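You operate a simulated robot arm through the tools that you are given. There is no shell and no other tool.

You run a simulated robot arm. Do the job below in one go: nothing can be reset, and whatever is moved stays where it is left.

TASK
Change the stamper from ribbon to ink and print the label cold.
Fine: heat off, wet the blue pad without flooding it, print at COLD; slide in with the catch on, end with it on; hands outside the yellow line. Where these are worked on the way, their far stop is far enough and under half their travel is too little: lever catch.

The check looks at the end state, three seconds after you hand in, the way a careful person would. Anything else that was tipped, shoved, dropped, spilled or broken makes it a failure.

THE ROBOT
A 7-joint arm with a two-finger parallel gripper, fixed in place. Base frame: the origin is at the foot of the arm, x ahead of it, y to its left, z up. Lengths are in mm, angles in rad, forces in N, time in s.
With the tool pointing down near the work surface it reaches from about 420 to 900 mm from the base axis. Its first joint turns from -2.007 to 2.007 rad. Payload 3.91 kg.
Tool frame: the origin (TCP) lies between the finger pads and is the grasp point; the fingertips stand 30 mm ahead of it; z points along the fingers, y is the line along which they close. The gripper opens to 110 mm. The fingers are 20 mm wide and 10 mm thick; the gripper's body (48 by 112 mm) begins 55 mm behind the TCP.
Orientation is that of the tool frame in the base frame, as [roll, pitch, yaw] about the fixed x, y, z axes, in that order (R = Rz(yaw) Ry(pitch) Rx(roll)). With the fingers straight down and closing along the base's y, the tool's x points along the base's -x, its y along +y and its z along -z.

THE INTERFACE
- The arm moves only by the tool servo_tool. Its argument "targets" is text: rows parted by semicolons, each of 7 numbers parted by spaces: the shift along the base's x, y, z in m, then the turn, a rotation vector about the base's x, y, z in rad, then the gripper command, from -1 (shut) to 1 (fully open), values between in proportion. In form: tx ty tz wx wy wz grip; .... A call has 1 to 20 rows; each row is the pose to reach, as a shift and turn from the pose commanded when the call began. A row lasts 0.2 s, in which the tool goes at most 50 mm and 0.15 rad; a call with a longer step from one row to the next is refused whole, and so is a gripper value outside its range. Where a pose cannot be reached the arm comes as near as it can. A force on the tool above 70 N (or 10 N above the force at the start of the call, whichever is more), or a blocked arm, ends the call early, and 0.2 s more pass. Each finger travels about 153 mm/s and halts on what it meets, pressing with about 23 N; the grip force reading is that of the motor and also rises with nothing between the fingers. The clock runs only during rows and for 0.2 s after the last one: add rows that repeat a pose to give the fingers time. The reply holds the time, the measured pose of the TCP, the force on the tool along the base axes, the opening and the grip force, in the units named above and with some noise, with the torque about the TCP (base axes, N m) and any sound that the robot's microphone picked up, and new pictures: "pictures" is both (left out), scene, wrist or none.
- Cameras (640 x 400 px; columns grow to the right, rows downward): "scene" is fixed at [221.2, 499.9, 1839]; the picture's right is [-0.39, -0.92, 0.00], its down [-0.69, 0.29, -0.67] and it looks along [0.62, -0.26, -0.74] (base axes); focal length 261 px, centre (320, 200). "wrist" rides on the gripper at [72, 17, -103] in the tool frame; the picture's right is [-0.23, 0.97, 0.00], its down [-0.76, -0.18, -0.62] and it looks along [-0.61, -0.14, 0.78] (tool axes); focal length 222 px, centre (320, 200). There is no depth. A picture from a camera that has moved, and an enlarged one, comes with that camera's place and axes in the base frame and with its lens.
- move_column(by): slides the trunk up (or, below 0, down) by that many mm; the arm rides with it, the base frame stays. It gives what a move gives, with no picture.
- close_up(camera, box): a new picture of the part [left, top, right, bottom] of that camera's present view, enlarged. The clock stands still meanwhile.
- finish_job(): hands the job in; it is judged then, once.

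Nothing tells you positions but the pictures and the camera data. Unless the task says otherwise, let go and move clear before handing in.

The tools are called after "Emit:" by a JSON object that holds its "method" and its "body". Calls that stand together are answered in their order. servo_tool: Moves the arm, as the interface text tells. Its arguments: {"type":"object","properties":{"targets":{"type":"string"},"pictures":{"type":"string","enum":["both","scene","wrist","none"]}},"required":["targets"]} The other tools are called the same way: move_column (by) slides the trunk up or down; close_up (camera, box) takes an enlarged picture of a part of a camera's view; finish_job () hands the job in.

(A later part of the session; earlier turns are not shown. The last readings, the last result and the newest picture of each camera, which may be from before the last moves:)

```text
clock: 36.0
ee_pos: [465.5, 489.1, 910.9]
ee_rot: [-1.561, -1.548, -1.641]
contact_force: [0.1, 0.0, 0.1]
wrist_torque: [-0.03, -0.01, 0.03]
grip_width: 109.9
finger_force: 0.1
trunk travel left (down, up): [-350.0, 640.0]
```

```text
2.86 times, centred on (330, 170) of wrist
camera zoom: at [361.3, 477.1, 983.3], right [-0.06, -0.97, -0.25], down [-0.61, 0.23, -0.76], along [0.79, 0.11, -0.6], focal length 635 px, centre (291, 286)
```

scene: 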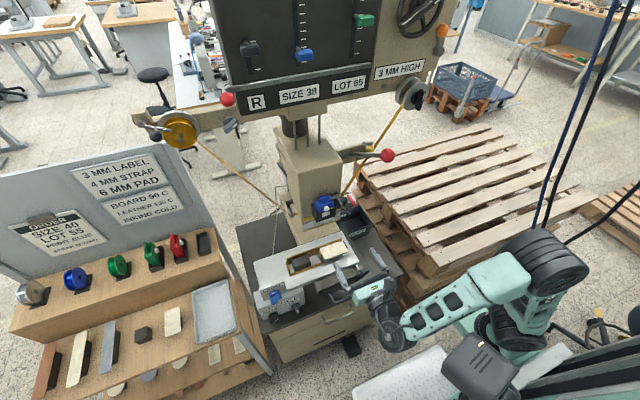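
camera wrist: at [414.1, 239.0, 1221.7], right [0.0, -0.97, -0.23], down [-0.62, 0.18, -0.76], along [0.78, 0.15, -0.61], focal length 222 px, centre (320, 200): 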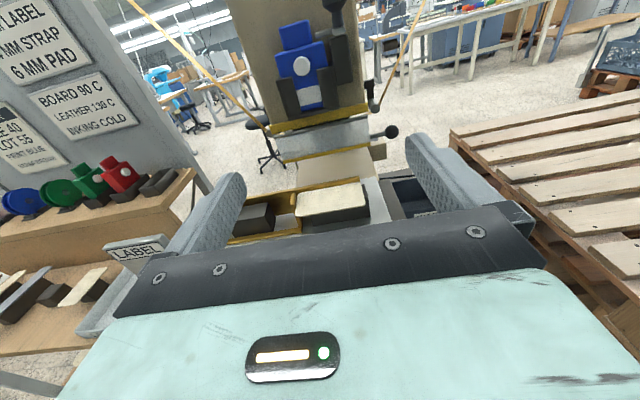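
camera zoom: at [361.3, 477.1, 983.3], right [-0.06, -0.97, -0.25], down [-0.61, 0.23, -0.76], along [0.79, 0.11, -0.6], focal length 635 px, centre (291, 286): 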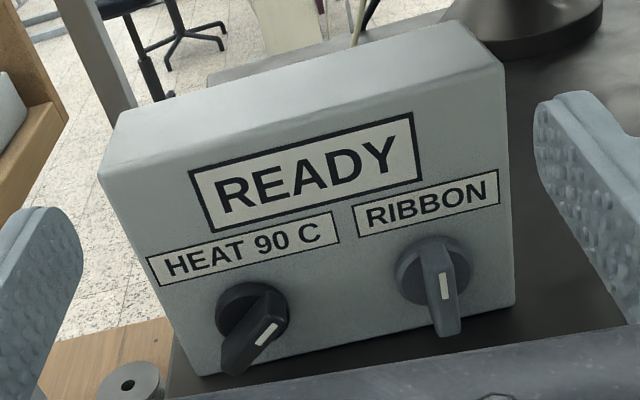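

The HEAT bar is at 45° (from lower-left to upper-right), its front face at about x=583, centre (y 535, z 781). I'll pre-align in front of it with the fingers rolled 45° and nearly closed to 36 mm.

Emit:
{"method": "servo_tool", "body": {"targets": "0.01 0.008 -0.018 0.127 -0.004 0.0095 0.3; 0.02 0.016 -0.036 0.254 -0.0077 0.019 0; 0.03 0.024 -0.055 0.381 -0.0115 0.0285 -0.345; 0.04 0.032 -0.074 0.508 -0.0153 0.038 -0.345; 0.05 0.04 -0.092 0.635 -0.019 0.0475 -0.345; 0.0595 0.0464 -0.111 0.762 -0.0229 0.057 -0.345; 0.0595 0.0464 -0.111 0.762 -0.0229 0.057 -0.345"}}

```text
clock: 37.6
ee_pos: [517.3, 538.3, 799.5]
ee_rot: [-1.562, -0.783, -1.57]
contact_force: [1.4, 0.3, -0.2]
wrist_torque: [-0.02, -0.06, 0.0]
grip_width: 36.1
finger_force: 0.0
trunk travel left (down, up): [-350.0, 640.0]
camera wrist: at [413.2, 475.1, 837.7], right [0.01, -0.53, -0.85], down [-0.63, 0.66, -0.42], along [0.78, 0.54, -0.32], focal length 222 px, centre (320, 200)
```

scene: 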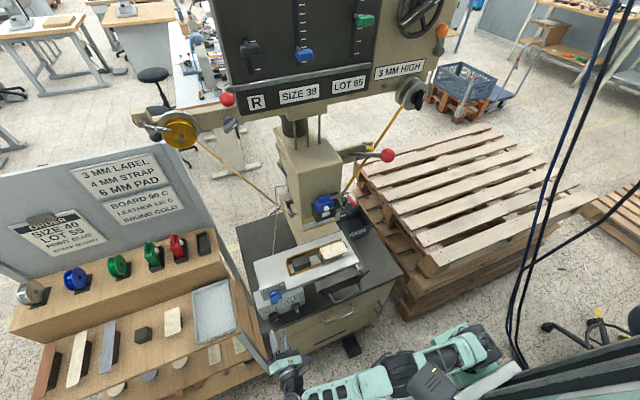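
wrist: 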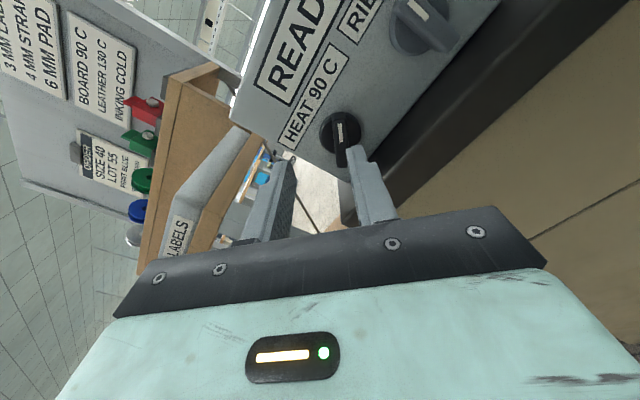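

Emit:
{"method": "close_up", "body": {"camera": "wrist", "box": [240, 70, 440, 240]}}

```text
2.35 times, centred on (340, 155) of wrist
camera zoom: at [413.2, 475.1, 837.7], right [0.01, -0.53, -0.85], down [-0.63, 0.66, -0.42], along [0.78, 0.54, -0.32], focal length 523 px, centre (273, 306)
```

zoom: 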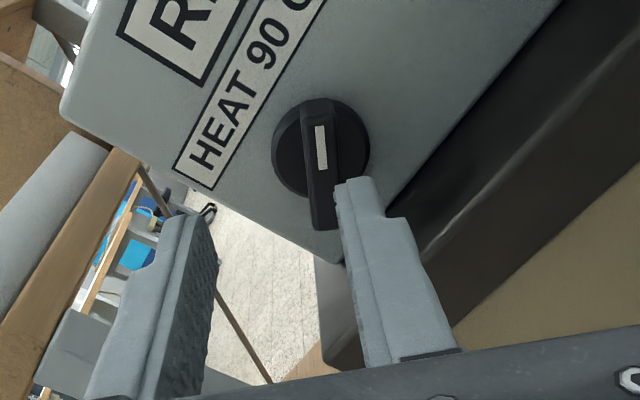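

The pointer mark is at the upper-right end. I shift to the knob axis (y 534, z 782) and move forward part-way, then check.

Emit:
{"method": "servo_tool", "body": {"pictures": "wrist", "targets": "0 -0.004 -0.017 0 0 0 -0.345; 0.015 -0.004 -0.017 0 0 0 -0.345; 0.03 -0.004 -0.017 0 0 0 -0.345; 0.03 -0.004 -0.017 0 0 0 -0.345"}}

Emit:
{"method": "close_up", "body": {"camera": "wrist", "box": [240, 70, 440, 240]}}

```text
clock: 38.6
ee_pos: [548.4, 534.7, 781.4]
ee_rot: [-1.558, -0.784, -1.571]
contact_force: [0.0, 0.0, -0.6]
wrist_torque: [0.01, -0.01, -0.01]
grip_width: 36.1
finger_force: 0.0
trunk travel left (down, up): [-350.0, 640.0]
camera wrist: at [444.9, 469.9, 821.1], right [0.01, -0.53, -0.85], down [-0.63, 0.66, -0.42], along [0.78, 0.54, -0.32], focal length 222 px, centre (320, 200)
```

wrist: 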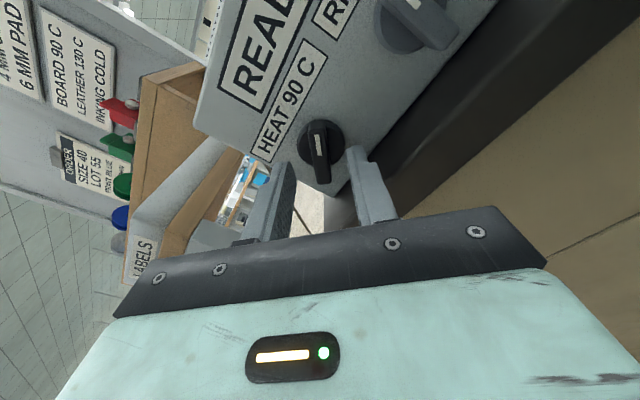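

```text
2.35 times, centred on (340, 155) of wrist
camera zoom: at [444.9, 469.9, 821.1], right [0.01, -0.53, -0.85], down [-0.63, 0.66, -0.42], along [0.78, 0.54, -0.32], focal length 523 px, centre (273, 306)
```

zoom: 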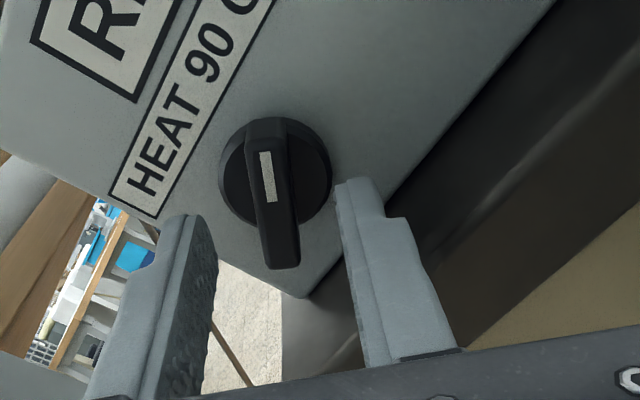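

Emit:
{"method": "servo_tool", "body": {"pictures": "wrist", "targets": "0.012 0 0 0 0 0 -0.345; 0.022 0 0 0 0 0 -0.345; 0.022 0 0 0 0 0 -0.345"}}

Emit:
{"method": "close_up", "body": {"camera": "wrist", "box": [220, 90, 420, 260]}}

```text
clock: 39.4
ee_pos: [570.1, 532.4, 783.8]
ee_rot: [-1.557, -0.786, -1.57]
contact_force: [-0.5, 0.2, 0.2]
wrist_torque: [-0.02, 0.0, -0.02]
grip_width: 36.2
finger_force: 0.1
trunk travel left (down, up): [-350.0, 640.0]
camera wrist: at [467.1, 469.3, 822.0], right [0.01, -0.53, -0.85], down [-0.63, 0.66, -0.42], along [0.78, 0.54, -0.32], focal length 222 px, centre (320, 200)
```

wrist: 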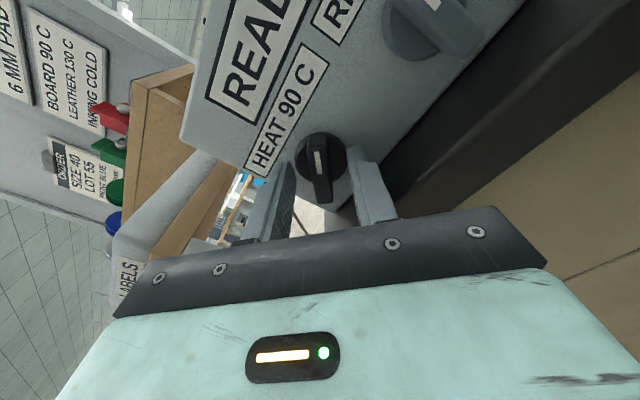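

```text
2.35 times, centred on (320, 175) of wrist
camera zoom: at [467.1, 469.3, 822.0], right [0.01, -0.53, -0.85], down [-0.63, 0.66, -0.42], along [0.78, 0.54, -0.32], focal length 523 px, centre (320, 259)
```

zoom: 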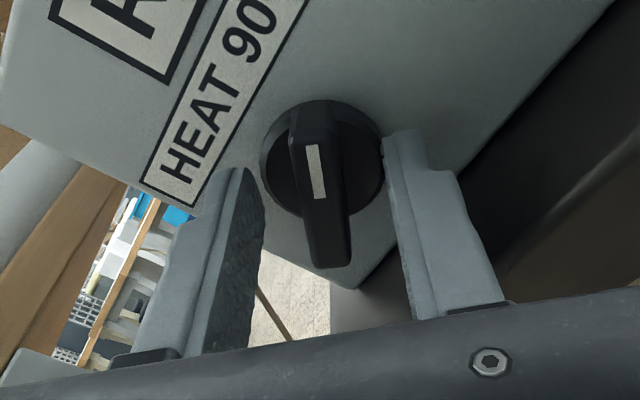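

The bar sits between the fingertips. I close on it.

Emit:
{"method": "servo_tool", "body": {"pictures": "wrist", "targets": "0 0 0 0 0 0 -0.7; 0 0 0 0 0 0 -1; 0 0 0 0 0 0 -1"}}

Emit:
{"method": "close_up", "body": {"camera": "wrist", "box": [220, 90, 420, 260]}}

```text
clock: 40.2
ee_pos: [571.1, 533.8, 782.8]
ee_rot: [-1.56, -0.785, -1.571]
contact_force: [-1.6, -1.4, -0.6]
wrist_torque: [0.06, 0.29, -0.89]
grip_width: 11.6
finger_force: 45.3
trunk travel left (down, up): [-350.0, 640.0]
camera wrist: at [467.1, 469.1, 821.9], right [0.01, -0.53, -0.85], down [-0.63, 0.66, -0.42], along [0.78, 0.54, -0.32], focal length 222 px, centre (320, 200)
```

wrist: 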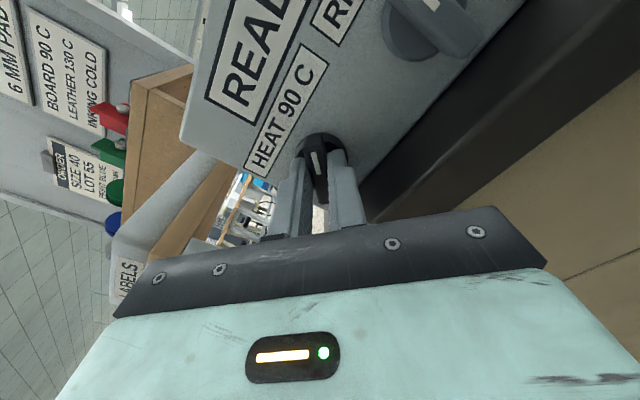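

```text
2.35 times, centred on (320, 175) of wrist
camera zoom: at [467.1, 469.1, 821.9], right [0.01, -0.53, -0.85], down [-0.63, 0.66, -0.42], along [0.78, 0.54, -0.32], focal length 523 px, centre (320, 259)
```

zoom: 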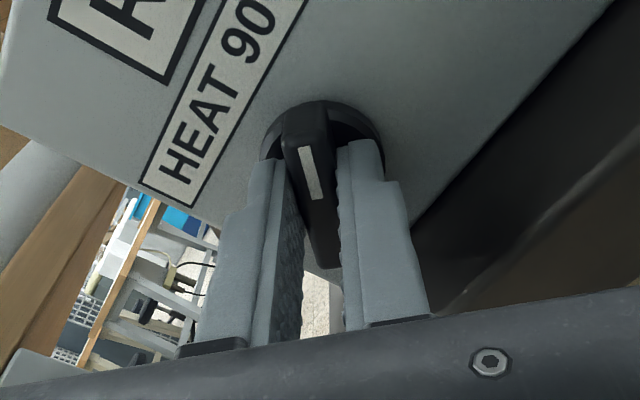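

Grip is firm (11.6 mm). I turn counter-clockwise about 45° and read the label.

Emit:
{"method": "servo_tool", "body": {"pictures": "wrist", "targets": "0 0 0 -0.13 0 0 -1; 0 0 0 -0.26 0 0 -1; 0 0 0 -0.39 0 0 -1; 0 0 0 -0.52 0 0 -1; 0 0 0 -0.65 0 0 -1; 0 0 0 -0.785 0 0 -1; 0 0 0 -0.785 0 0 -1"}}

Emit:
{"method": "close_up", "body": {"camera": "wrist", "box": [220, 40, 440, 240]}}

```text
clock: 41.8
ee_pos: [571.3, 535.4, 783.2]
ee_rot: [1.064, -1.569, 2.093]
contact_force: [4.6, -6.8, 2.7]
wrist_torque: [0.0, -0.57, -0.94]
grip_width: 11.6
finger_force: 44.4
trunk travel left (down, up): [-350.0, 640.0]
camera wrist: at [467.0, 516.5, 856.5], right [0.01, -0.97, -0.23], down [-0.62, 0.17, -0.76], along [0.78, 0.15, -0.61], focal length 222 px, centre (320, 200)
```

wrist: 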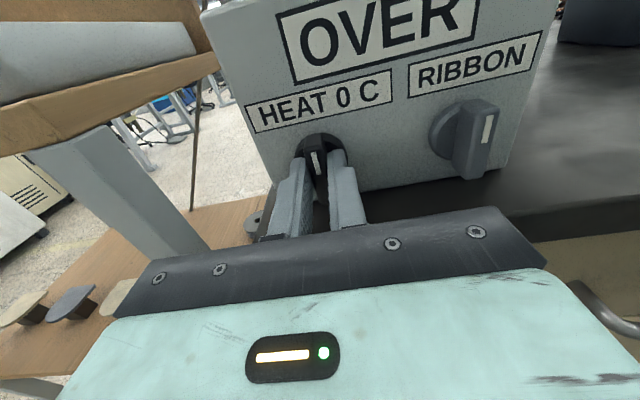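

```text
2.00 times, centred on (330, 140) of wrist
camera zoom: at [467.0, 516.5, 856.5], right [0.01, -0.97, -0.23], down [-0.62, 0.17, -0.76], along [0.78, 0.15, -0.61], focal length 444 px, centre (300, 320)
```

zoom: 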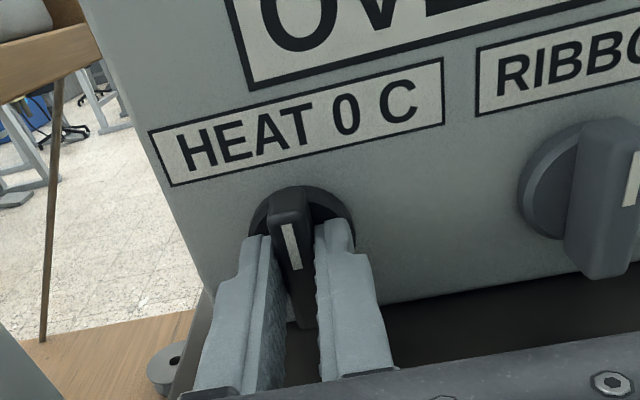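

HEAT now reads 0 C and the display says OVER (still hot). I let go and back off, then go to the RIBBON knob.

Emit:
{"method": "servo_tool", "body": {"pictures": "wrist", "targets": "0 0 0 0 0 0 -0.7; 0 0 0 0 0 0 -0.345; 0 0 0 0 0 0 -0.345; -0.02 0 0 0 0 0 -0.345; -0.045 0 0 0 0 0 -0.345; -0.045 0 0 0 0 0 -0.345"}}

Emit:
{"method": "close_up", "body": {"camera": "wrist", "box": [220, 40, 480, 210]}}

```text
clock: 43.4
ee_pos: [550.0, 523.1, 778.9]
ee_rot: [1.235, -1.568, 1.88]
contact_force: [0.0, 0.7, -0.7]
wrist_torque: [0.0, 0.01, 0.0]
grip_width: 36.1
finger_force: 0.1
trunk travel left (down, up): [-350.0, 640.0]
stopped in row 6: the arm was blocked; the commanded pose is now the measured one
camera wrist: at [446.5, 508.6, 851.8], right [-0.03, -0.97, -0.22], down [-0.62, 0.19, -0.76], along [0.79, 0.12, -0.61], focal length 222 px, centre (320, 200)
```

wrist: 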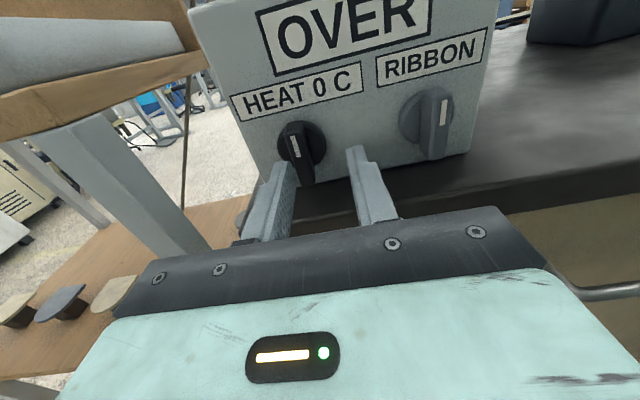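

```text
2.35 times, centred on (350, 125) of wrist
camera zoom: at [446.5, 508.6, 851.8], right [-0.03, -0.97, -0.22], down [-0.62, 0.19, -0.76], along [0.79, 0.12, -0.61], focal length 523 px, centre (249, 376)
```

zoom: 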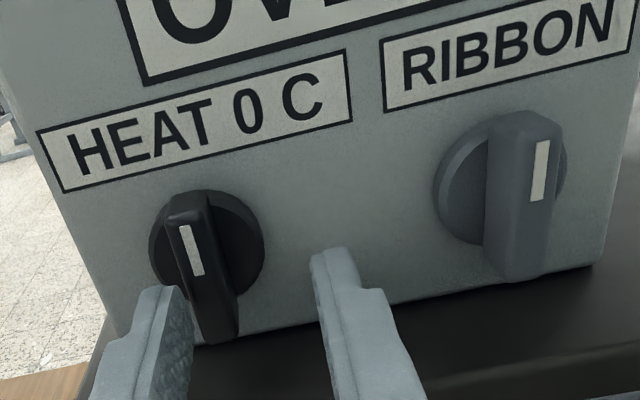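

HEAT stays at 0 C. I raise above the knobs, move across to the RIBBON knob and come down in front of it.

Emit:
{"method": "servo_tool", "body": {"pictures": "wrist", "targets": "0 0 0.035 0 0 0.03 -0.345; 0 0 0.07 0 0 0.03 -0.345; 0 -0.04 0.07 0 0 0.03 -0.345; 0 -0.0815 0.07 0 0 0.03 -0.345; 0 -0.0815 0.035 0 0 0.03 -0.345; 0 -0.0815 0.0025 0 0 0.03 -0.345; 0 -0.0815 0.0025 0 0 0.03 -0.345"}}

Emit:
{"method": "close_up", "body": {"camera": "wrist", "box": [220, 40, 440, 240]}}

```text
clock: 44.4
ee_pos: [583.7, 459.5, 834.6]
ee_rot: [1.116, -1.538, 1.987]
contact_force: [-48.1, 7.6, 32.1]
wrist_torque: [0.94, -0.62, 1.44]
grip_width: 38.5
finger_force: 2.0
trunk travel left (down, up): [-350.0, 640.0]
stopped in row 4: the force on the tool passed its limit at 101 N (the readings are from after the stop); the commanded pose is now the measured one
camera wrist: at [478.3, 448.6, 905.6], right [-0.04, -0.98, -0.2], down [-0.61, 0.18, -0.78], along [0.8, 0.09, -0.6], focal length 222 px, centre (320, 200)
```

wrist: 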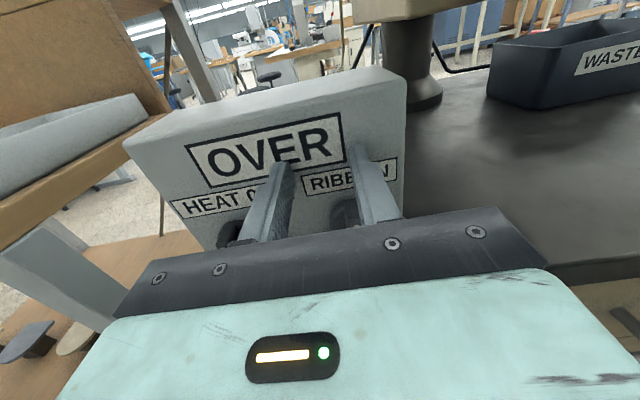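

```text
2.00 times, centred on (330, 140) of wrist
camera zoom: at [478.3, 448.6, 905.6], right [-0.04, -0.98, -0.2], down [-0.61, 0.18, -0.78], along [0.8, 0.09, -0.6], focal length 444 px, centre (300, 320)
```

zoom: 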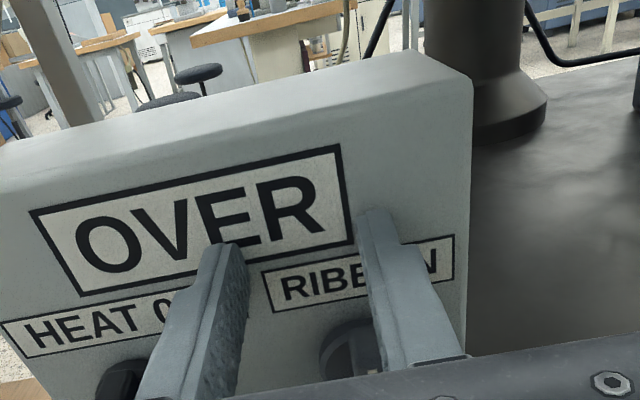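

The arm could not hold x=550 there and drifted into the box face. I back off at once and up.

Emit:
{"method": "servo_tool", "body": {"pictures": "both", "targets": "-0.015 0.02 0.0 0 0 0 -0.345; -0.03 0.05 0.01 0 0 0 -0.345; -0.03 0.05 0.04 0 0 0 -0.345; -0.03 0.05 0.07 0 0 0 -0.345"}}

```text
clock: 45.4
ee_pos: [567.8, 501.4, 889.6]
ee_rot: [1.433, -1.516, 1.645]
contact_force: [-0.1, 0.8, -0.7]
wrist_torque: [-0.01, 0.0, 0.01]
grip_width: 36.0
finger_force: 0.0
trunk travel left (down, up): [-350.0, 640.0]
camera wrist: at [462.2, 494.8, 962.3], right [-0.06, -0.98, -0.17], down [-0.61, 0.18, -0.77], along [0.79, 0.06, -0.61], focal length 222 px, centre (320, 200)
```

scene: 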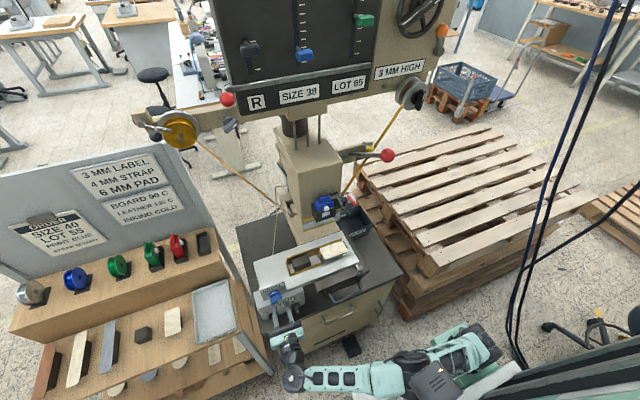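
wrist: 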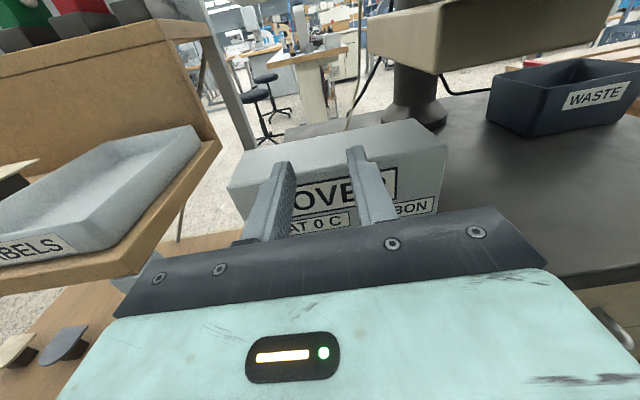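

Free of contact. I pull back more and gain height, then lower the trunk so the arm folds better at this height.

Emit:
{"method": "servo_tool", "body": {"pictures": "none", "targets": "-0.03 0 0.02 0 0 0.0 -0.345; -0.06 0 0.03 0 0 0 -0.345; -0.07 0 0.05 0 0 0 -0.345; -0.07 0 0.05 0 0 0 -0.345"}}

```text
clock: 46.5
ee_pos: [555.2, 478.0, 929.4]
ee_rot: [1.384, -1.499, 1.604]
contact_force: [-0.9, -0.5, 1.4]
wrist_torque: [0.0, 0.09, 0.0]
grip_width: 35.9
finger_force: 0.1
trunk travel left (down, up): [-350.0, 640.0]
stopped in row 4: the arm was blocked; the commanded pose is now the measured one
```

I'll lower the trunk in steps while raising the arm relative to it, so it can fold more.

Emit:
{"method": "move_column", "body": {"by": -60}}

Emit:
{"method": "servo_tool", "body": {"pictures": "none", "targets": "0 0 0.03 0 0 0.0 -0.345; -0.01 0 0.06 0 0 0.0 -0.345; -0.02 0 0.08 0 0 0 -0.345; -0.03 0 0.08 0 0 0 -0.345; -0.03 0 0.08 0 0 0 -0.345"}}

Emit:
{"method": "move_column", "body": {"by": -80}}

```text
clock: 47.5
ee_pos: [554.2, 479.1, 871.6]
ee_rot: [1.36, -1.502, 1.629]
contact_force: [-0.6, 0.7, 0.8]
wrist_torque: [-0.02, 0.01, -0.02]
grip_width: 36.4
finger_force: 0.1
trunk travel left (down, up): [-290.0, 700.0]
```

```text
clock: 48.8
ee_pos: [530.1, 474.7, 951.2]
ee_rot: [1.347, -1.499, 1.627]
contact_force: [-0.5, -0.1, 0.4]
wrist_torque: [0.03, 0.01, -0.02]
grip_width: 36.3
finger_force: 0.0
trunk travel left (down, up): [-290.0, 700.0]
```

```text
clock: 49.9
ee_pos: [529.0, 475.6, 868.8]
ee_rot: [1.352, -1.497, 1.624]
contact_force: [0.5, 0.7, 0.2]
wrist_torque: [-0.02, -0.03, 0.0]
grip_width: 36.1
finger_force: 0.0
trunk travel left (down, up): [-210.0, 780.0]
```

Emit:
{"method": "servo_tool", "body": {"pictures": "none", "targets": "-0.01 -0.01 0.03 0.024 0 0.05 -0.345; -0.02 -0.02 0.06 0.048 0 0.1 -0.345; -0.03 -0.034 0.08 0.072 0 0.155 -0.345; -0.03 -0.034 0.08 0.072 0 0.155 -0.345"}}

Emit:
{"method": "move_column", "body": {"by": -80}}

Emit:
{"method": "close_up", "body": {"camera": "wrist", "box": [0, 0, 640, 400]}}

```text
clock: 50.6
ee_pos: [545.0, 478.3, 839.9]
ee_rot: [1.325, -1.381, 1.692]
contact_force: [0.8, 0.4, 0.6]
wrist_torque: [0.02, -0.02, 0.02]
grip_width: 35.9
finger_force: 0.2
trunk travel left (down, up): [-210.0, 780.0]
stopped in row 3: the arm was blocked; the commanded pose is now the measured one
```

```text
clock: 51.8
ee_pos: [542.9, 477.8, 759.8]
ee_rot: [1.323, -1.383, 1.693]
contact_force: [0.9, -0.9, 0.4]
wrist_torque: [-0.05, 0.01, 0.01]
grip_width: 36.1
finger_force: 0.0
trunk travel left (down, up): [-130.0, 860.0]
```

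```text
1.00 times, centred on (320, 200) of wrist (not enlarged: the box is as wide or as high as the picture)
camera zoom: at [436.0, 487.3, 829.5], right [-0.12, -0.99, -0.05], down [-0.58, 0.11, -0.81], along [0.81, -0.07, -0.59], focal length 222 px, centre (320, 200)
```

zoom: 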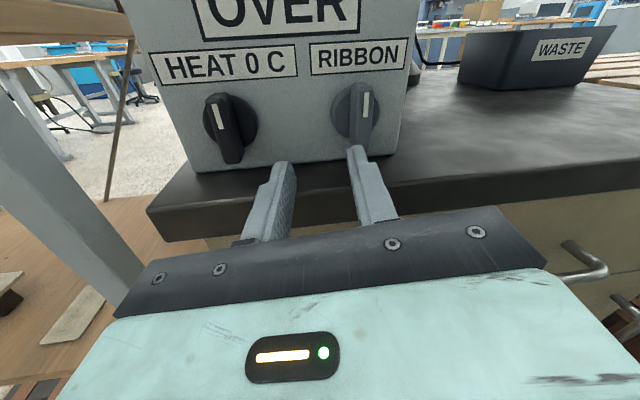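

The wrist is near a limit when far left; nothing is being touched. I go straight up first, then right (smaller y), where the orientation can be recovered.

Emit:
{"method": "servo_tool", "body": {"pictures": "none", "targets": "0 0 0.03 0 0 0 -0.345; 0 0 0.06 0 0 0 -0.345; 0 0 0.09 0 0 0 -0.345; 0 0 0.12 0 0 0 -0.345"}}

```text
clock: 52.8
ee_pos: [542.4, 480.9, 877.3]
ee_rot: [1.331, -1.382, 1.688]
contact_force: [0.1, 0.2, -0.2]
wrist_torque: [0.05, 0.02, 0.0]
grip_width: 36.1
finger_force: 0.2
trunk travel left (down, up): [-130.0, 860.0]
```

Emit:
{"method": "servo_tool", "body": {"pictures": "none", "targets": "0 -0.03 0 0 0 0 -0.345; 0 -0.06 0 0 0 0 -0.345; 0 -0.09 0 0 0 0 -0.345; 0 -0.09 0 0.06 0.011 0.04 -0.345; 0 -0.09 0 0.12 0.022 0.08 -0.345; 0 -0.09 0 0.183 0.034 0.124 -0.345; 0 -0.09 0 0.183 0.034 0.124 -0.345"}}

```text
clock: 53.4
ee_pos: [581.0, 446.8, 824.6]
ee_rot: [1.178, -1.258, 1.775]
contact_force: [-66.1, 9.5, 30.5]
wrist_torque: [0.6, -0.24, 1.37]
grip_width: 29.2
finger_force: 0.0
trunk travel left (down, up): [-130.0, 860.0]
stopped in row 3: the force on the tool passed its limit at 115 N (the readings are from after the stop); the commanded pose is now the measured one
```

Contact with the box face again; I retreat the way that worked before.

Emit:
{"method": "servo_tool", "body": {"pictures": "both", "targets": "-0.015 0.02 0.0 0 0 0 -0.345; -0.03 0.04 0.02 0 0 0 -0.345; -0.035 0.04 0.05 0 0 0 -0.345"}}

```text
clock: 54.2
ee_pos: [549.2, 483.9, 870.3]
ee_rot: [1.227, -1.262, 1.722]
contact_force: [-0.6, 0.2, -1.1]
wrist_torque: [0.04, -0.05, 0.01]
grip_width: 36.1
finger_force: 0.1
trunk travel left (down, up): [-130.0, 860.0]
camera wrist: at [439.6, 506.9, 933.0], right [-0.18, -0.98, 0.06], down [-0.54, 0.05, -0.84], along [0.82, -0.19, -0.54], focal length 222 px, centre (320, 200)
```

scene: 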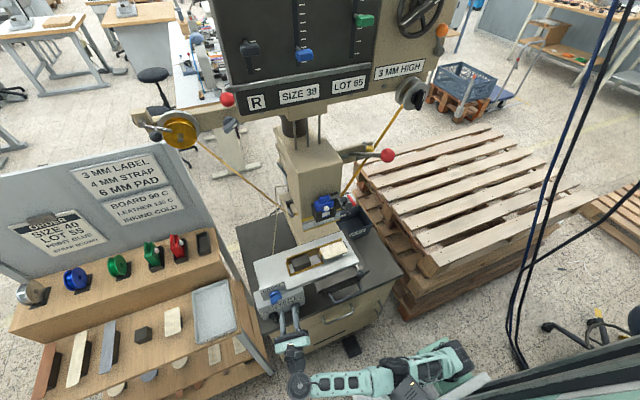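
wrist: 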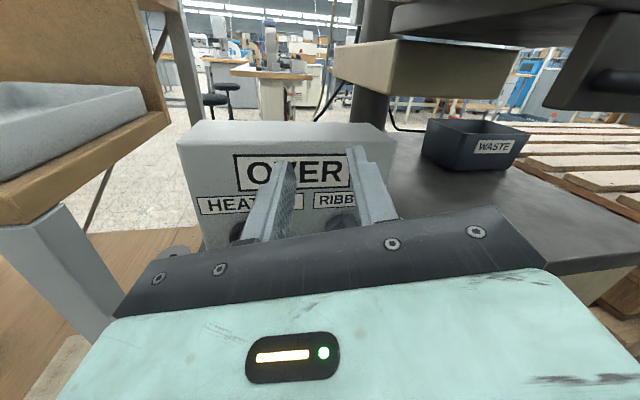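

Emit:
{"method": "close_up", "body": {"camera": "scene", "box": [240, 260, 500, 400]}}

Emit:
{"method": "close_up", "body": {"camera": "wrist", "box": [170, 90, 430, 260]}}

```text
2.46 times, centred on (370, 330) of scene
camera zoom: at [221.2, 499.9, 1839.0], right [-0.39, -0.92, 0.0], down [-0.69, 0.29, -0.67], along [0.62, -0.26, -0.74], focal length 642 px, centre (197, -120)
```

zoom: 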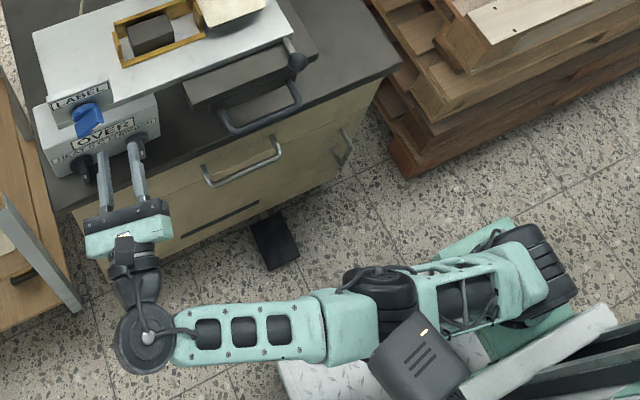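

```text
2.35 times, centred on (300, 175) of wrist
camera zoom: at [439.6, 506.9, 933.0], right [-0.18, -0.98, 0.06], down [-0.54, 0.05, -0.84], along [0.82, -0.19, -0.54], focal length 523 px, centre (367, 259)
```

zoom: 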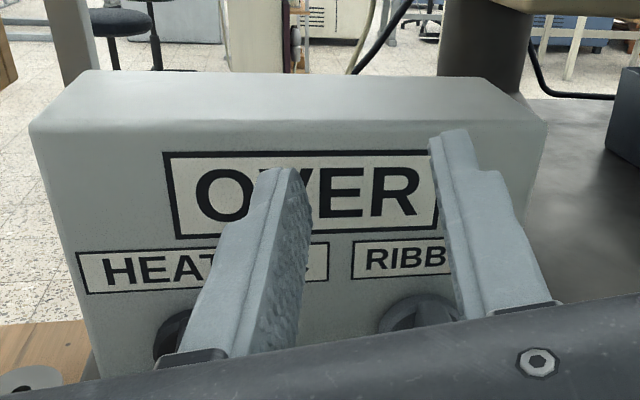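

The arm is stretched sideways with the wrist at its bend limit, because the trunk is too low. I'll bring the trunk up step by step while moving the arm down between the two knobs.

Emit:
{"method": "move_column", "body": {"by": 70}}

Emit:
{"method": "servo_tool", "body": {"pictures": "none", "targets": "0 0 -0.025 0 0 0 -0.345; 0 0 -0.05 0 0 0 -0.345; 0 0 -0.075 0 0 0 -0.345; 0 0 -0.1 0 0 0 -0.345"}}

```text
clock: 55.2
ee_pos: [549.7, 482.8, 940.2]
ee_rot: [1.222, -1.263, 1.723]
contact_force: [0.1, 0.7, 0.2]
wrist_torque: [-0.01, -0.03, 0.03]
grip_width: 36.4
finger_force: 0.1
trunk travel left (down, up): [-200.0, 790.0]
```

```text
clock: 56.2
ee_pos: [558.4, 474.9, 842.7]
ee_rot: [1.221, -1.268, 1.711]
contact_force: [-0.1, 1.6, -0.6]
wrist_torque: [0.0, 0.01, 0.0]
grip_width: 36.1
finger_force: 0.0
trunk travel left (down, up): [-200.0, 790.0]
```

Going down drifts forward, so I'll instead tip the tool downward while pulling back, to leave this cramped posture.

Emit:
{"method": "servo_tool", "body": {"pictures": "none", "targets": "0 0 0.01 0 0.1 0 -0.345; -0.01 0 0.02 0 0.2 0 -0.345; -0.02 0 0.03 0 0.3 0 -0.345; -0.03 0 0.04 0 0.4 0 -0.345; -0.04 0 0.05 0 0.5 0 -0.345"}}

```text
clock: 57.5
ee_pos: [508.2, 476.0, 886.1]
ee_rot: [2.408, -1.033, 0.62]
contact_force: [0.3, -0.6, 0.0]
wrist_torque: [-0.02, -0.02, -0.01]
grip_width: 36.3
finger_force: 0.1
out of reach, approached as far as the arm can: row 5
trunk travel left (down, up): [-200.0, 790.0]
```

Emit:
{"method": "servo_tool", "body": {"pictures": "none", "targets": "-0.01 0 0.01 0 0.12 0 -0.345; -0.02 0 0.02 0 0.24 0 -0.345; -0.03 -0.01 0.03 0 0.36 0 -0.345; -0.04 -0.02 0.04 0 0.48 0 -0.345; -0.05 -0.03 0.05 0 0.6 0 -0.345; -0.06 -0.04 0.06 0 0.72 0 -0.345; -0.06 -0.05 0.06 0 0.84 0 -0.345"}}

```text
clock: 59.2
ee_pos: [483.6, 342.5, 902.8]
ee_rot: [2.864, -0.3, 0.212]
contact_force: [0.4, 0.8, -0.1]
wrist_torque: [0.06, -0.01, -0.03]
grip_width: 36.0
finger_force: 0.1
out of reach, approached as far as the arm can: row 1, 2, 3, 4, 5, 6, 7
trunk travel left (down, up): [-200.0, 790.0]
stopped in row 7: the arm was blocked; the commanded pose is now the measured one
```

Emit:
{"method": "close_up", "body": {"camera": "scene", "box": [240, 230, 560, 400]}}

Emit:
{"method": "close_up", "body": {"camera": "wrist", "box": [0, 0, 640, 400]}}

```text
2.00 times, centred on (400, 315) of scene
camera zoom: at [221.2, 499.9, 1839.0], right [-0.39, -0.92, 0.0], down [-0.69, 0.29, -0.67], along [0.62, -0.26, -0.74], focal length 521 px, centre (160, -30)
```

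zoom: 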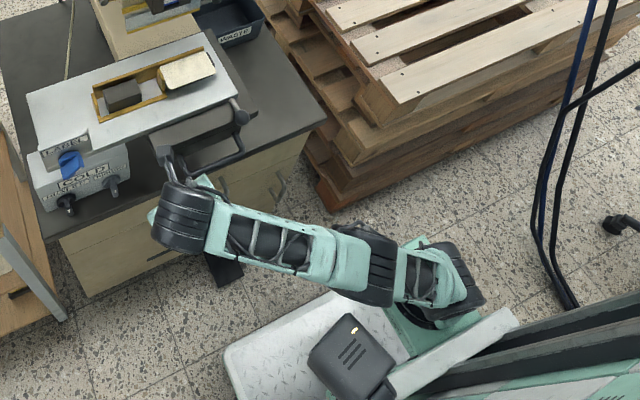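

```text
1.00 times, centred on (320, 200) of wrist (not enlarged: the box is as wide or as high as the picture)
camera zoom: at [517.0, 362.8, 1024.1], right [-0.09, -0.98, 0.19], down [-0.94, 0.15, 0.3], along [-0.32, -0.15, -0.93], focal length 222 px, centre (320, 200)
```

zoom: 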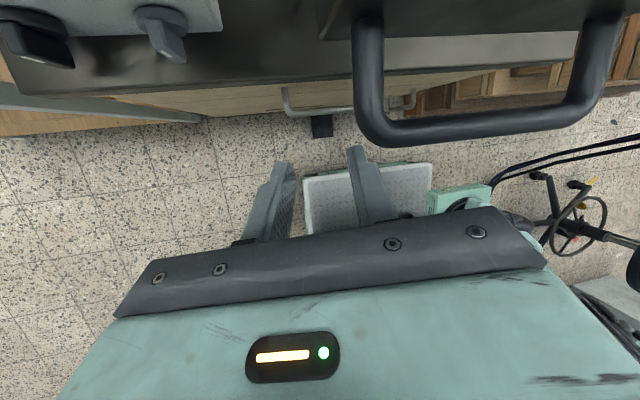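

The display in the scene looks like it already changed; I check it and move back off the handle before rising.

Emit:
{"method": "close_up", "body": {"camera": "scene", "box": [245, 270, 325, 340]}}

Emit:
{"method": "servo_tool", "body": {"pictures": "wrist", "targets": "-0.02 0.01 0 0 0 0 -0.345; -0.04 0.02 0 0 0 0 -0.345; -0.06 0.03 0 0 0 0 -0.345; -0.06 0.03 0 0 0 0 -0.345"}}

```text
5.71 times, centred on (285, 305) of scene
camera zoom: at [221.2, 499.9, 1839.0], right [-0.39, -0.92, 0.0], down [-0.69, 0.29, -0.67], along [0.62, -0.26, -0.74], focal length 1490 px, centre (520, -400)
```

zoom: 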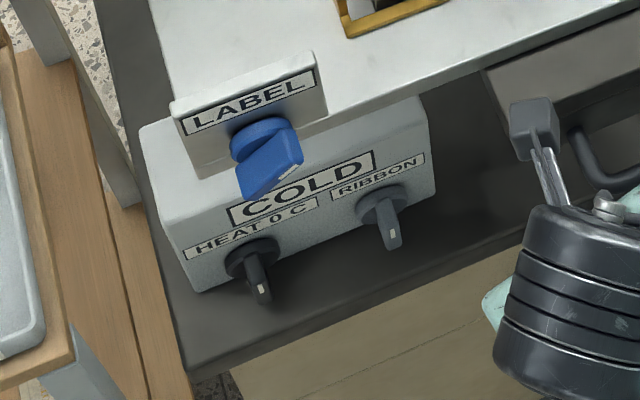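

```text
clock: 60.2
ee_pos: [490.9, 318.4, 907.5]
ee_rot: [2.877, -0.305, 0.056]
contact_force: [0.4, 1.1, -0.4]
wrist_torque: [0.01, 0.01, 0.01]
grip_width: 36.0
finger_force: 0.0
out of reach, approached as far as the arm can: row 2, 3, 4
trunk travel left (down, up): [-200.0, 790.0]
stopped in row 4: the arm was blocked; the commanded pose is now the measured one
camera wrist: at [527.2, 331.0, 1028.0], right [-0.24, -0.95, 0.18], down [-0.91, 0.29, 0.3], along [-0.34, -0.09, -0.94], focal length 222 px, centre (320, 200)
```

wrist: 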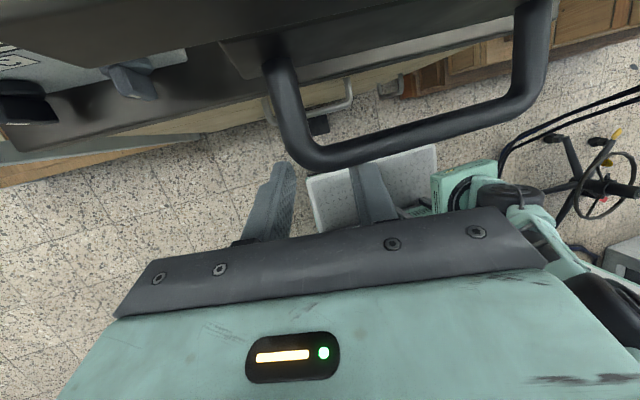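

The display already reads COLD. The wrist posture here is bad (near a limit and close to the slide handle), so I unwind the wrist yaw while easing back.

Emit:
{"method": "servo_tool", "body": {"pictures": "both", "targets": "0 0 0 0 0 -0.12 -0.345; -0.005 0 0 0 0 -0.24 -0.345; -0.01 0.005 0 0 0 -0.36 -0.345; -0.02 0.01 0 0 0 -0.5 -0.345; -0.03 0.01 0 0 0 -0.6 -0.345"}}

```text
clock: 61.4
ee_pos: [454.2, 286.6, 892.0]
ee_rot: [2.904, -0.312, -0.35]
contact_force: [0.6, 0.6, -0.2]
wrist_torque: [0.02, 0.01, -0.04]
grip_width: 36.4
finger_force: 0.0
out of reach, approached as far as the arm can: row 1, 2, 3, 4, 5
trunk travel left (down, up): [-200.0, 790.0]
camera wrist: at [490.4, 281.0, 1014.6], right [-0.59, -0.79, 0.15], down [-0.74, 0.61, 0.3], along [-0.33, 0.07, -0.94], focal length 222 px, centre (320, 200)
```

scene: 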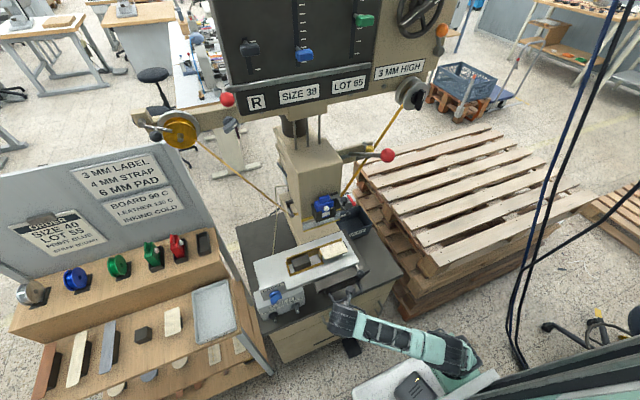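
wrist: 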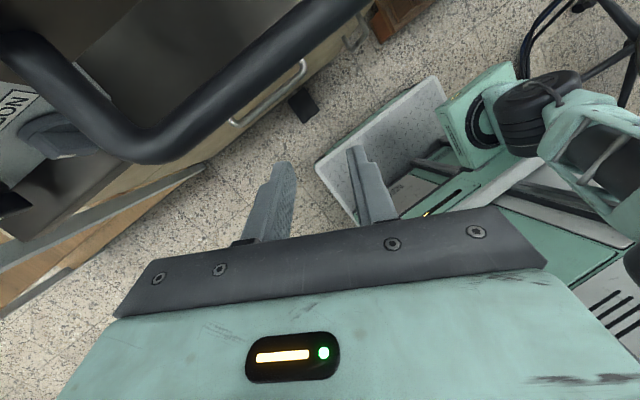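

Clear of the handle now. I raise the trunk and go back to the good high posture to start over.

Emit:
{"method": "move_column", "body": {"by": 350}}

Emit:
{"method": "servo_tool", "body": {"pictures": "none", "targets": "0 -0.02 0.02 0 0 0 -0.345; 0 -0.04 0.04 0 0 0 -0.345; 0 -0.06 0.06 0 0 0 -0.345; 0 -0.06 0.06 0 0 0 -0.345"}}

```text
clock: 64.8
ee_pos: [454.3, 286.3, 1243.2]
ee_rot: [2.905, -0.312, -0.346]
contact_force: [-1.0, 0.5, -0.3]
wrist_torque: [-0.01, -0.02, -0.01]
grip_width: 36.1
finger_force: 0.0
trunk travel left (down, up): [-550.0, 440.0]
```

```text
clock: 65.8
ee_pos: [444.0, 251.5, 1272.0]
ee_rot: [2.916, -0.334, -0.341]
contact_force: [-0.3, -0.9, -1.0]
wrist_torque: [0.0, 0.02, 0.01]
grip_width: 36.1
finger_force: 0.1
out of reach, approached as far as the arm can: row 1, 2, 3, 4
trunk travel left (down, up): [-550.0, 440.0]
```

I level the tool first, then unwind the last joint back to its original middle.

Emit:
{"method": "servo_tool", "body": {"pictures": "none", "targets": "0 0 0 0.109 0.0774 0 -0.345; 0 0 0 0.217 0.155 0 -0.345; 0 0 0 0.3258 0.2321 0 -0.345; 0 0 0 0.3258 0.2321 0 -0.345"}}

Emit:
{"method": "servo_tool", "body": {"pictures": "none", "targets": "0 0 0 0 0 -0.15 -0.345; 0 0 0 0 0 -0.3 -0.345; 0 0 0 0 0 -0.45 -0.345; 0 0 0 0 0 -0.6 -0.345; 0 0 0 0 0 -0.75 -0.345; 0 0 0 0 0 -0.9 -0.345; 0 0 0 0 0 -1.05 -0.345; 0 0 0 0 0 -1.2 -0.345; 0 0 0 0 0 -1.35 -0.345; 0 0 0 0 0 -1.5 -0.345; 0 0 0 0 0 -1.65 -0.345; 0 0 0 0 0 -1.8 -0.345; 0 0 0 0 0 -1.95 -0.345; 0 0 0 0 0 -2.1 -0.345; 0 0 0 0 0 -2.25 -0.345; 0 0 0 0 0 -2.4 -0.345; 0 0 0 0 0 -2.55 -0.345; 0 0 0 0 0 -2.7 -0.345; 0 0 0 0 0 -2.8 -0.345"}}

```text
clock: 66.8
ee_pos: [442.5, 251.5, 1271.7]
ee_rot: [3.128, 0.022, -0.379]
contact_force: [-0.4, -0.1, 0.0]
wrist_torque: [-0.01, 0.0, -0.02]
grip_width: 36.1
finger_force: 0.0
trunk travel left (down, up): [-550.0, 440.0]
```

```text
clock: 70.8
ee_pos: [444.8, 249.9, 1271.4]
ee_rot: [3.127, 0.02, 3.1]
contact_force: [0.4, 0.5, -0.6]
wrist_torque: [0.0, 0.03, -0.03]
grip_width: 36.1
finger_force: 0.1
trunk travel left (down, up): [-550.0, 440.0]
```

Emit:
{"method": "servo_tool", "body": {"targets": "0 0 0 0 -0.14 0 -0.345; 0 0 0 0 -0.28 0 -0.345; 0 0 0 0 -0.42 0 -0.345; 0 0 0 0 -0.56 0 -0.345; 0 0 0 0 -0.7 0 -0.345; 0 0 0 0 -0.84 0 -0.345; 0 0 0 0 -0.98 0 -0.345; 0 0 0 0 -1.12 0 -0.345; 0 0 0 0 -1.26 0 -0.345; 0 0 0 0 -1.4 0 -0.345; 0 0 0 0 -1.5 0 -0.345; 0 0 0 0 -1.57 0 -0.345; 0 0 0 0 -1.57 0 -0.345"}}

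```text
clock: 73.6
ee_pos: [451.2, 248.7, 1278.6]
ee_rot: [1.197, 1.511, 1.19]
contact_force: [0.7, 0.3, -0.2]
wrist_torque: [-0.02, 0.0, 0.0]
grip_width: 35.8
finger_force: 0.0
trunk travel left (down, up): [-550.0, 440.0]
camera wrist: at [348.1, 268.7, 1204.7], right [0.0, 0.96, 0.28], down [-0.64, -0.22, 0.74], along [0.77, -0.18, 0.62], focal length 222 px, centre (320, 200)
```

scene: 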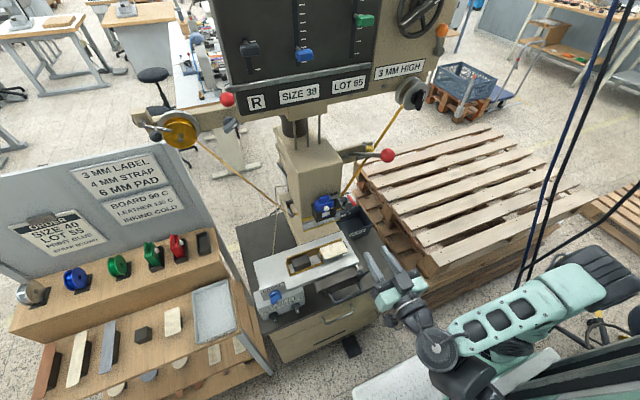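
wrist: 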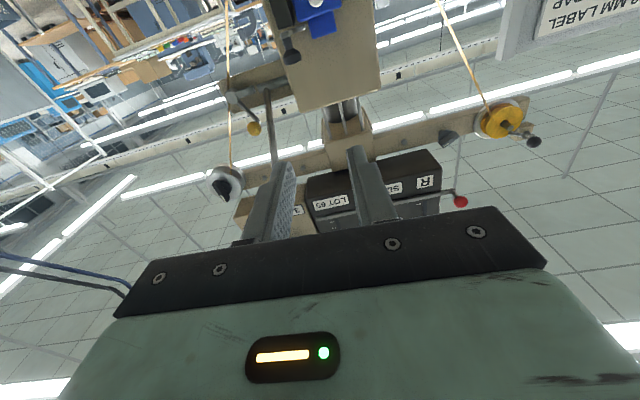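

From here the camera sees the head from below; let me enlarge the lever, the yellow catch and panel.

Emit:
{"method": "close_up", "body": {"camera": "wrist", "box": [190, 60, 330, 200]}}

Emit:
{"method": "close_up", "body": {"camera": "wrist", "box": [380, 80, 560, 220]}}

```text
2.86 times, centred on (260, 130) of wrist
camera zoom: at [348.1, 268.7, 1204.7], right [0.0, 0.96, 0.28], down [-0.64, -0.22, 0.74], along [0.77, -0.18, 0.62], focal length 635 px, centre (491, 400)
```

zoom: 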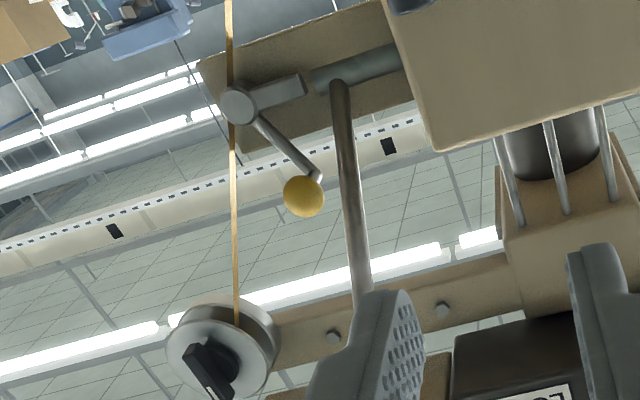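

```text
2.86 times, centred on (470, 150) of wrist
camera zoom: at [348.1, 268.7, 1204.7], right [0.0, 0.96, 0.28], down [-0.64, -0.22, 0.74], along [0.77, -0.18, 0.62], focal length 635 px, centre (-109, 343)
```

zoom: 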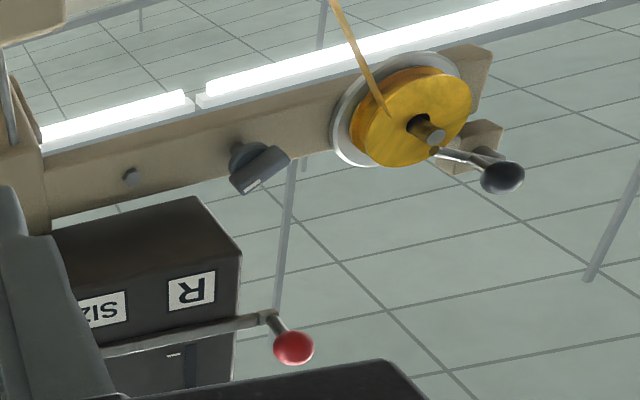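

The lever pivots at about (790,147,1280) with its red ball at (647,134,1418); the yellow catch ball is at (777,96,1336). Now I lower toward the RIBBON knob from the right side, in the better posture.

Emit:
{"method": "move_column", "body": {"by": -250}}

Emit:
{"method": "servo_tool", "body": {"pictures": "both", "targets": "0 0.01 -0.03 0 0 0 -0.345; 0 0.02 -0.06 0 0 0 -0.345; 0 0.03 -0.1 0 0 0 -0.345; 0 0.05 -0.14 0 0 0 -0.345; 0.01 0.08 -0.17 0 0 0 -0.345; 0.02 0.1 -0.18 0 0 0 -0.345"}}

```text
clock: 76.2
ee_pos: [450.6, 247.6, 1028.3]
ee_rot: [1.194, 1.514, 1.191]
contact_force: [0.2, -1.3, -0.7]
wrist_torque: [-0.02, 0.01, 0.0]
grip_width: 36.3
finger_force: 0.1
trunk travel left (down, up): [-300.0, 690.0]
```

```text
clock: 77.6
ee_pos: [465.9, 347.7, 843.4]
ee_rot: [1.062, 1.528, 1.069]
contact_force: [0.7, -0.4, 0.1]
wrist_torque: [-0.01, 0.01, 0.0]
grip_width: 36.3
finger_force: 0.1
trunk travel left (down, up): [-300.0, 690.0]
camera wrist: at [363.3, 366.0, 768.9], right [-0.01, 0.96, 0.26], down [-0.64, -0.21, 0.74], along [0.77, -0.16, 0.62], focal length 222 px, centre (320, 200)
```

scene: 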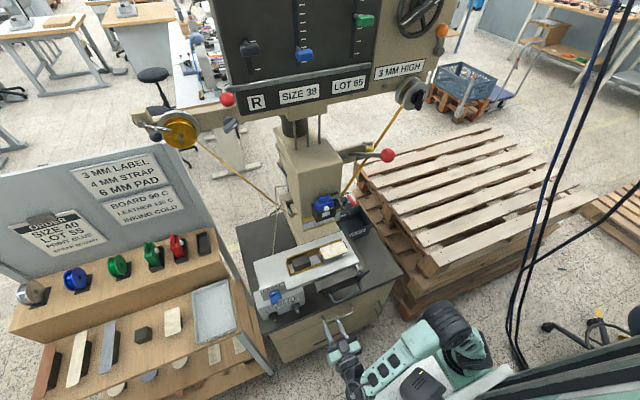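
wrist: 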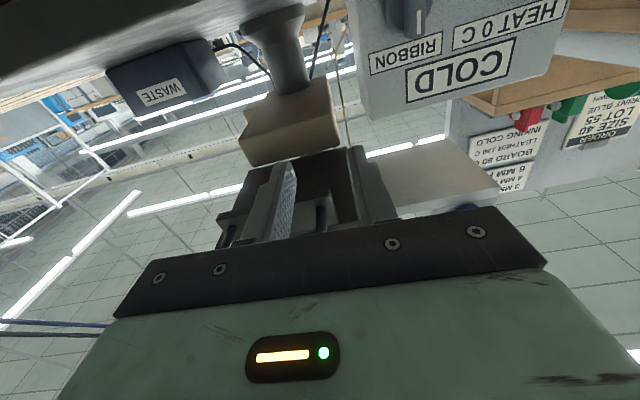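

The posture is good here. I move in front of the RIBBON knob.

Emit:
{"method": "servo_tool", "body": {"pictures": "both", "targets": "0.02 0.02 -0.01 0 0 0 -0.345; 0.04 0.045 -0.025 0 0 0 -0.345; 0.055 0.07 -0.045 0 0 0 -0.345; 0.07 0.0935 -0.061 0 0 0 -0.345; 0.07 0.0935 -0.061 0 0 0 -0.345"}}

```text
clock: 78.8
ee_pos: [535.7, 446.3, 778.9]
ee_rot: [1.064, 1.529, 1.077]
contact_force: [-0.3, -0.5, -0.6]
wrist_torque: [-0.03, 0.01, -0.03]
grip_width: 36.3
finger_force: 0.0
trunk travel left (down, up): [-300.0, 690.0]
camera wrist: at [432.9, 463.8, 706.2], right [-0.02, 0.96, 0.26], down [-0.64, -0.21, 0.74], along [0.77, -0.15, 0.62], focal length 222 px, centre (320, 200)
```

scene: 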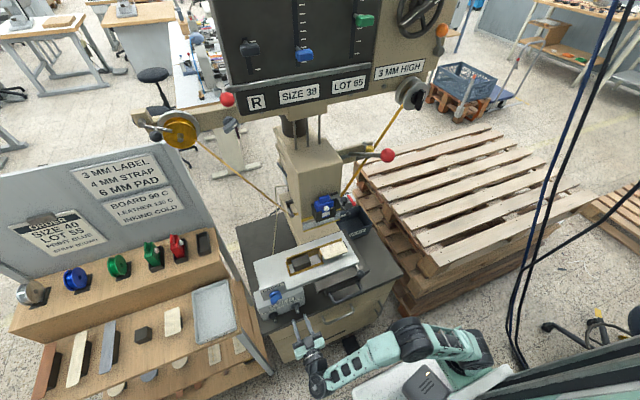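
wrist: 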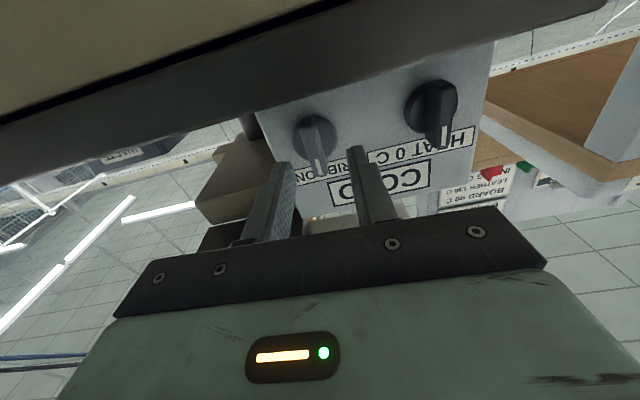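

Emit:
{"method": "servo_tool", "body": {"pictures": "wrist", "targets": "0.012 -0.003 0.001 0 0 0 -0.345; 0.024 -0.003 0.001 0 0 0 -0.345; 0.036 -0.003 0.001 0 0 0 -0.345; 0.036 -0.003 0.001 0 0 0 -0.345"}}

Emit:
{"method": "close_up", "body": {"camera": "wrist", "box": [220, 80, 480, 240]}}

```text
clock: 79.8
ee_pos: [571.6, 440.4, 782.5]
ee_rot: [1.068, 1.528, 1.083]
contact_force: [0.7, 0.6, 0.6]
wrist_torque: [0.01, 0.0, 0.01]
grip_width: 36.1
finger_force: 0.0
trunk travel left (down, up): [-300.0, 690.0]
camera wrist: at [467.9, 459.6, 707.5], right [-0.02, 0.96, 0.26], down [-0.64, -0.21, 0.74], along [0.77, -0.15, 0.62], focal length 222 px, centre (320, 200)
```

wrist: 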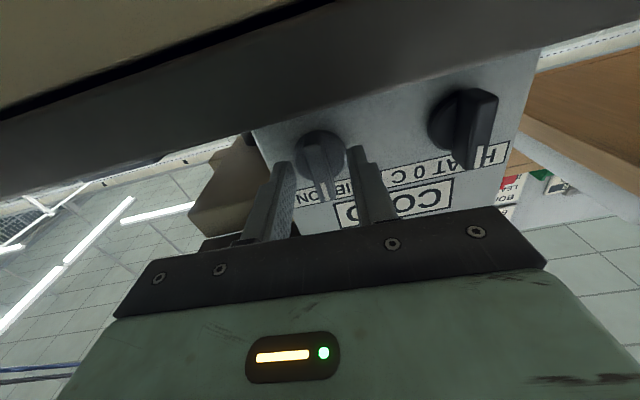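

```text
2.46 times, centred on (350, 160) of wrist
camera zoom: at [467.9, 459.6, 707.5], right [-0.02, 0.96, 0.26], down [-0.64, -0.21, 0.74], along [0.77, -0.15, 0.62], focal length 547 px, centre (246, 298)
```

zoom: 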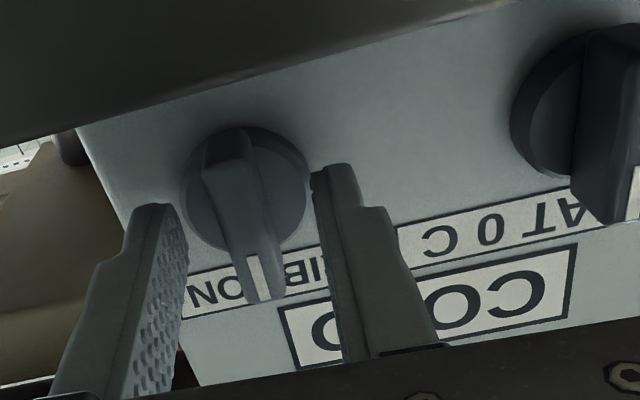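

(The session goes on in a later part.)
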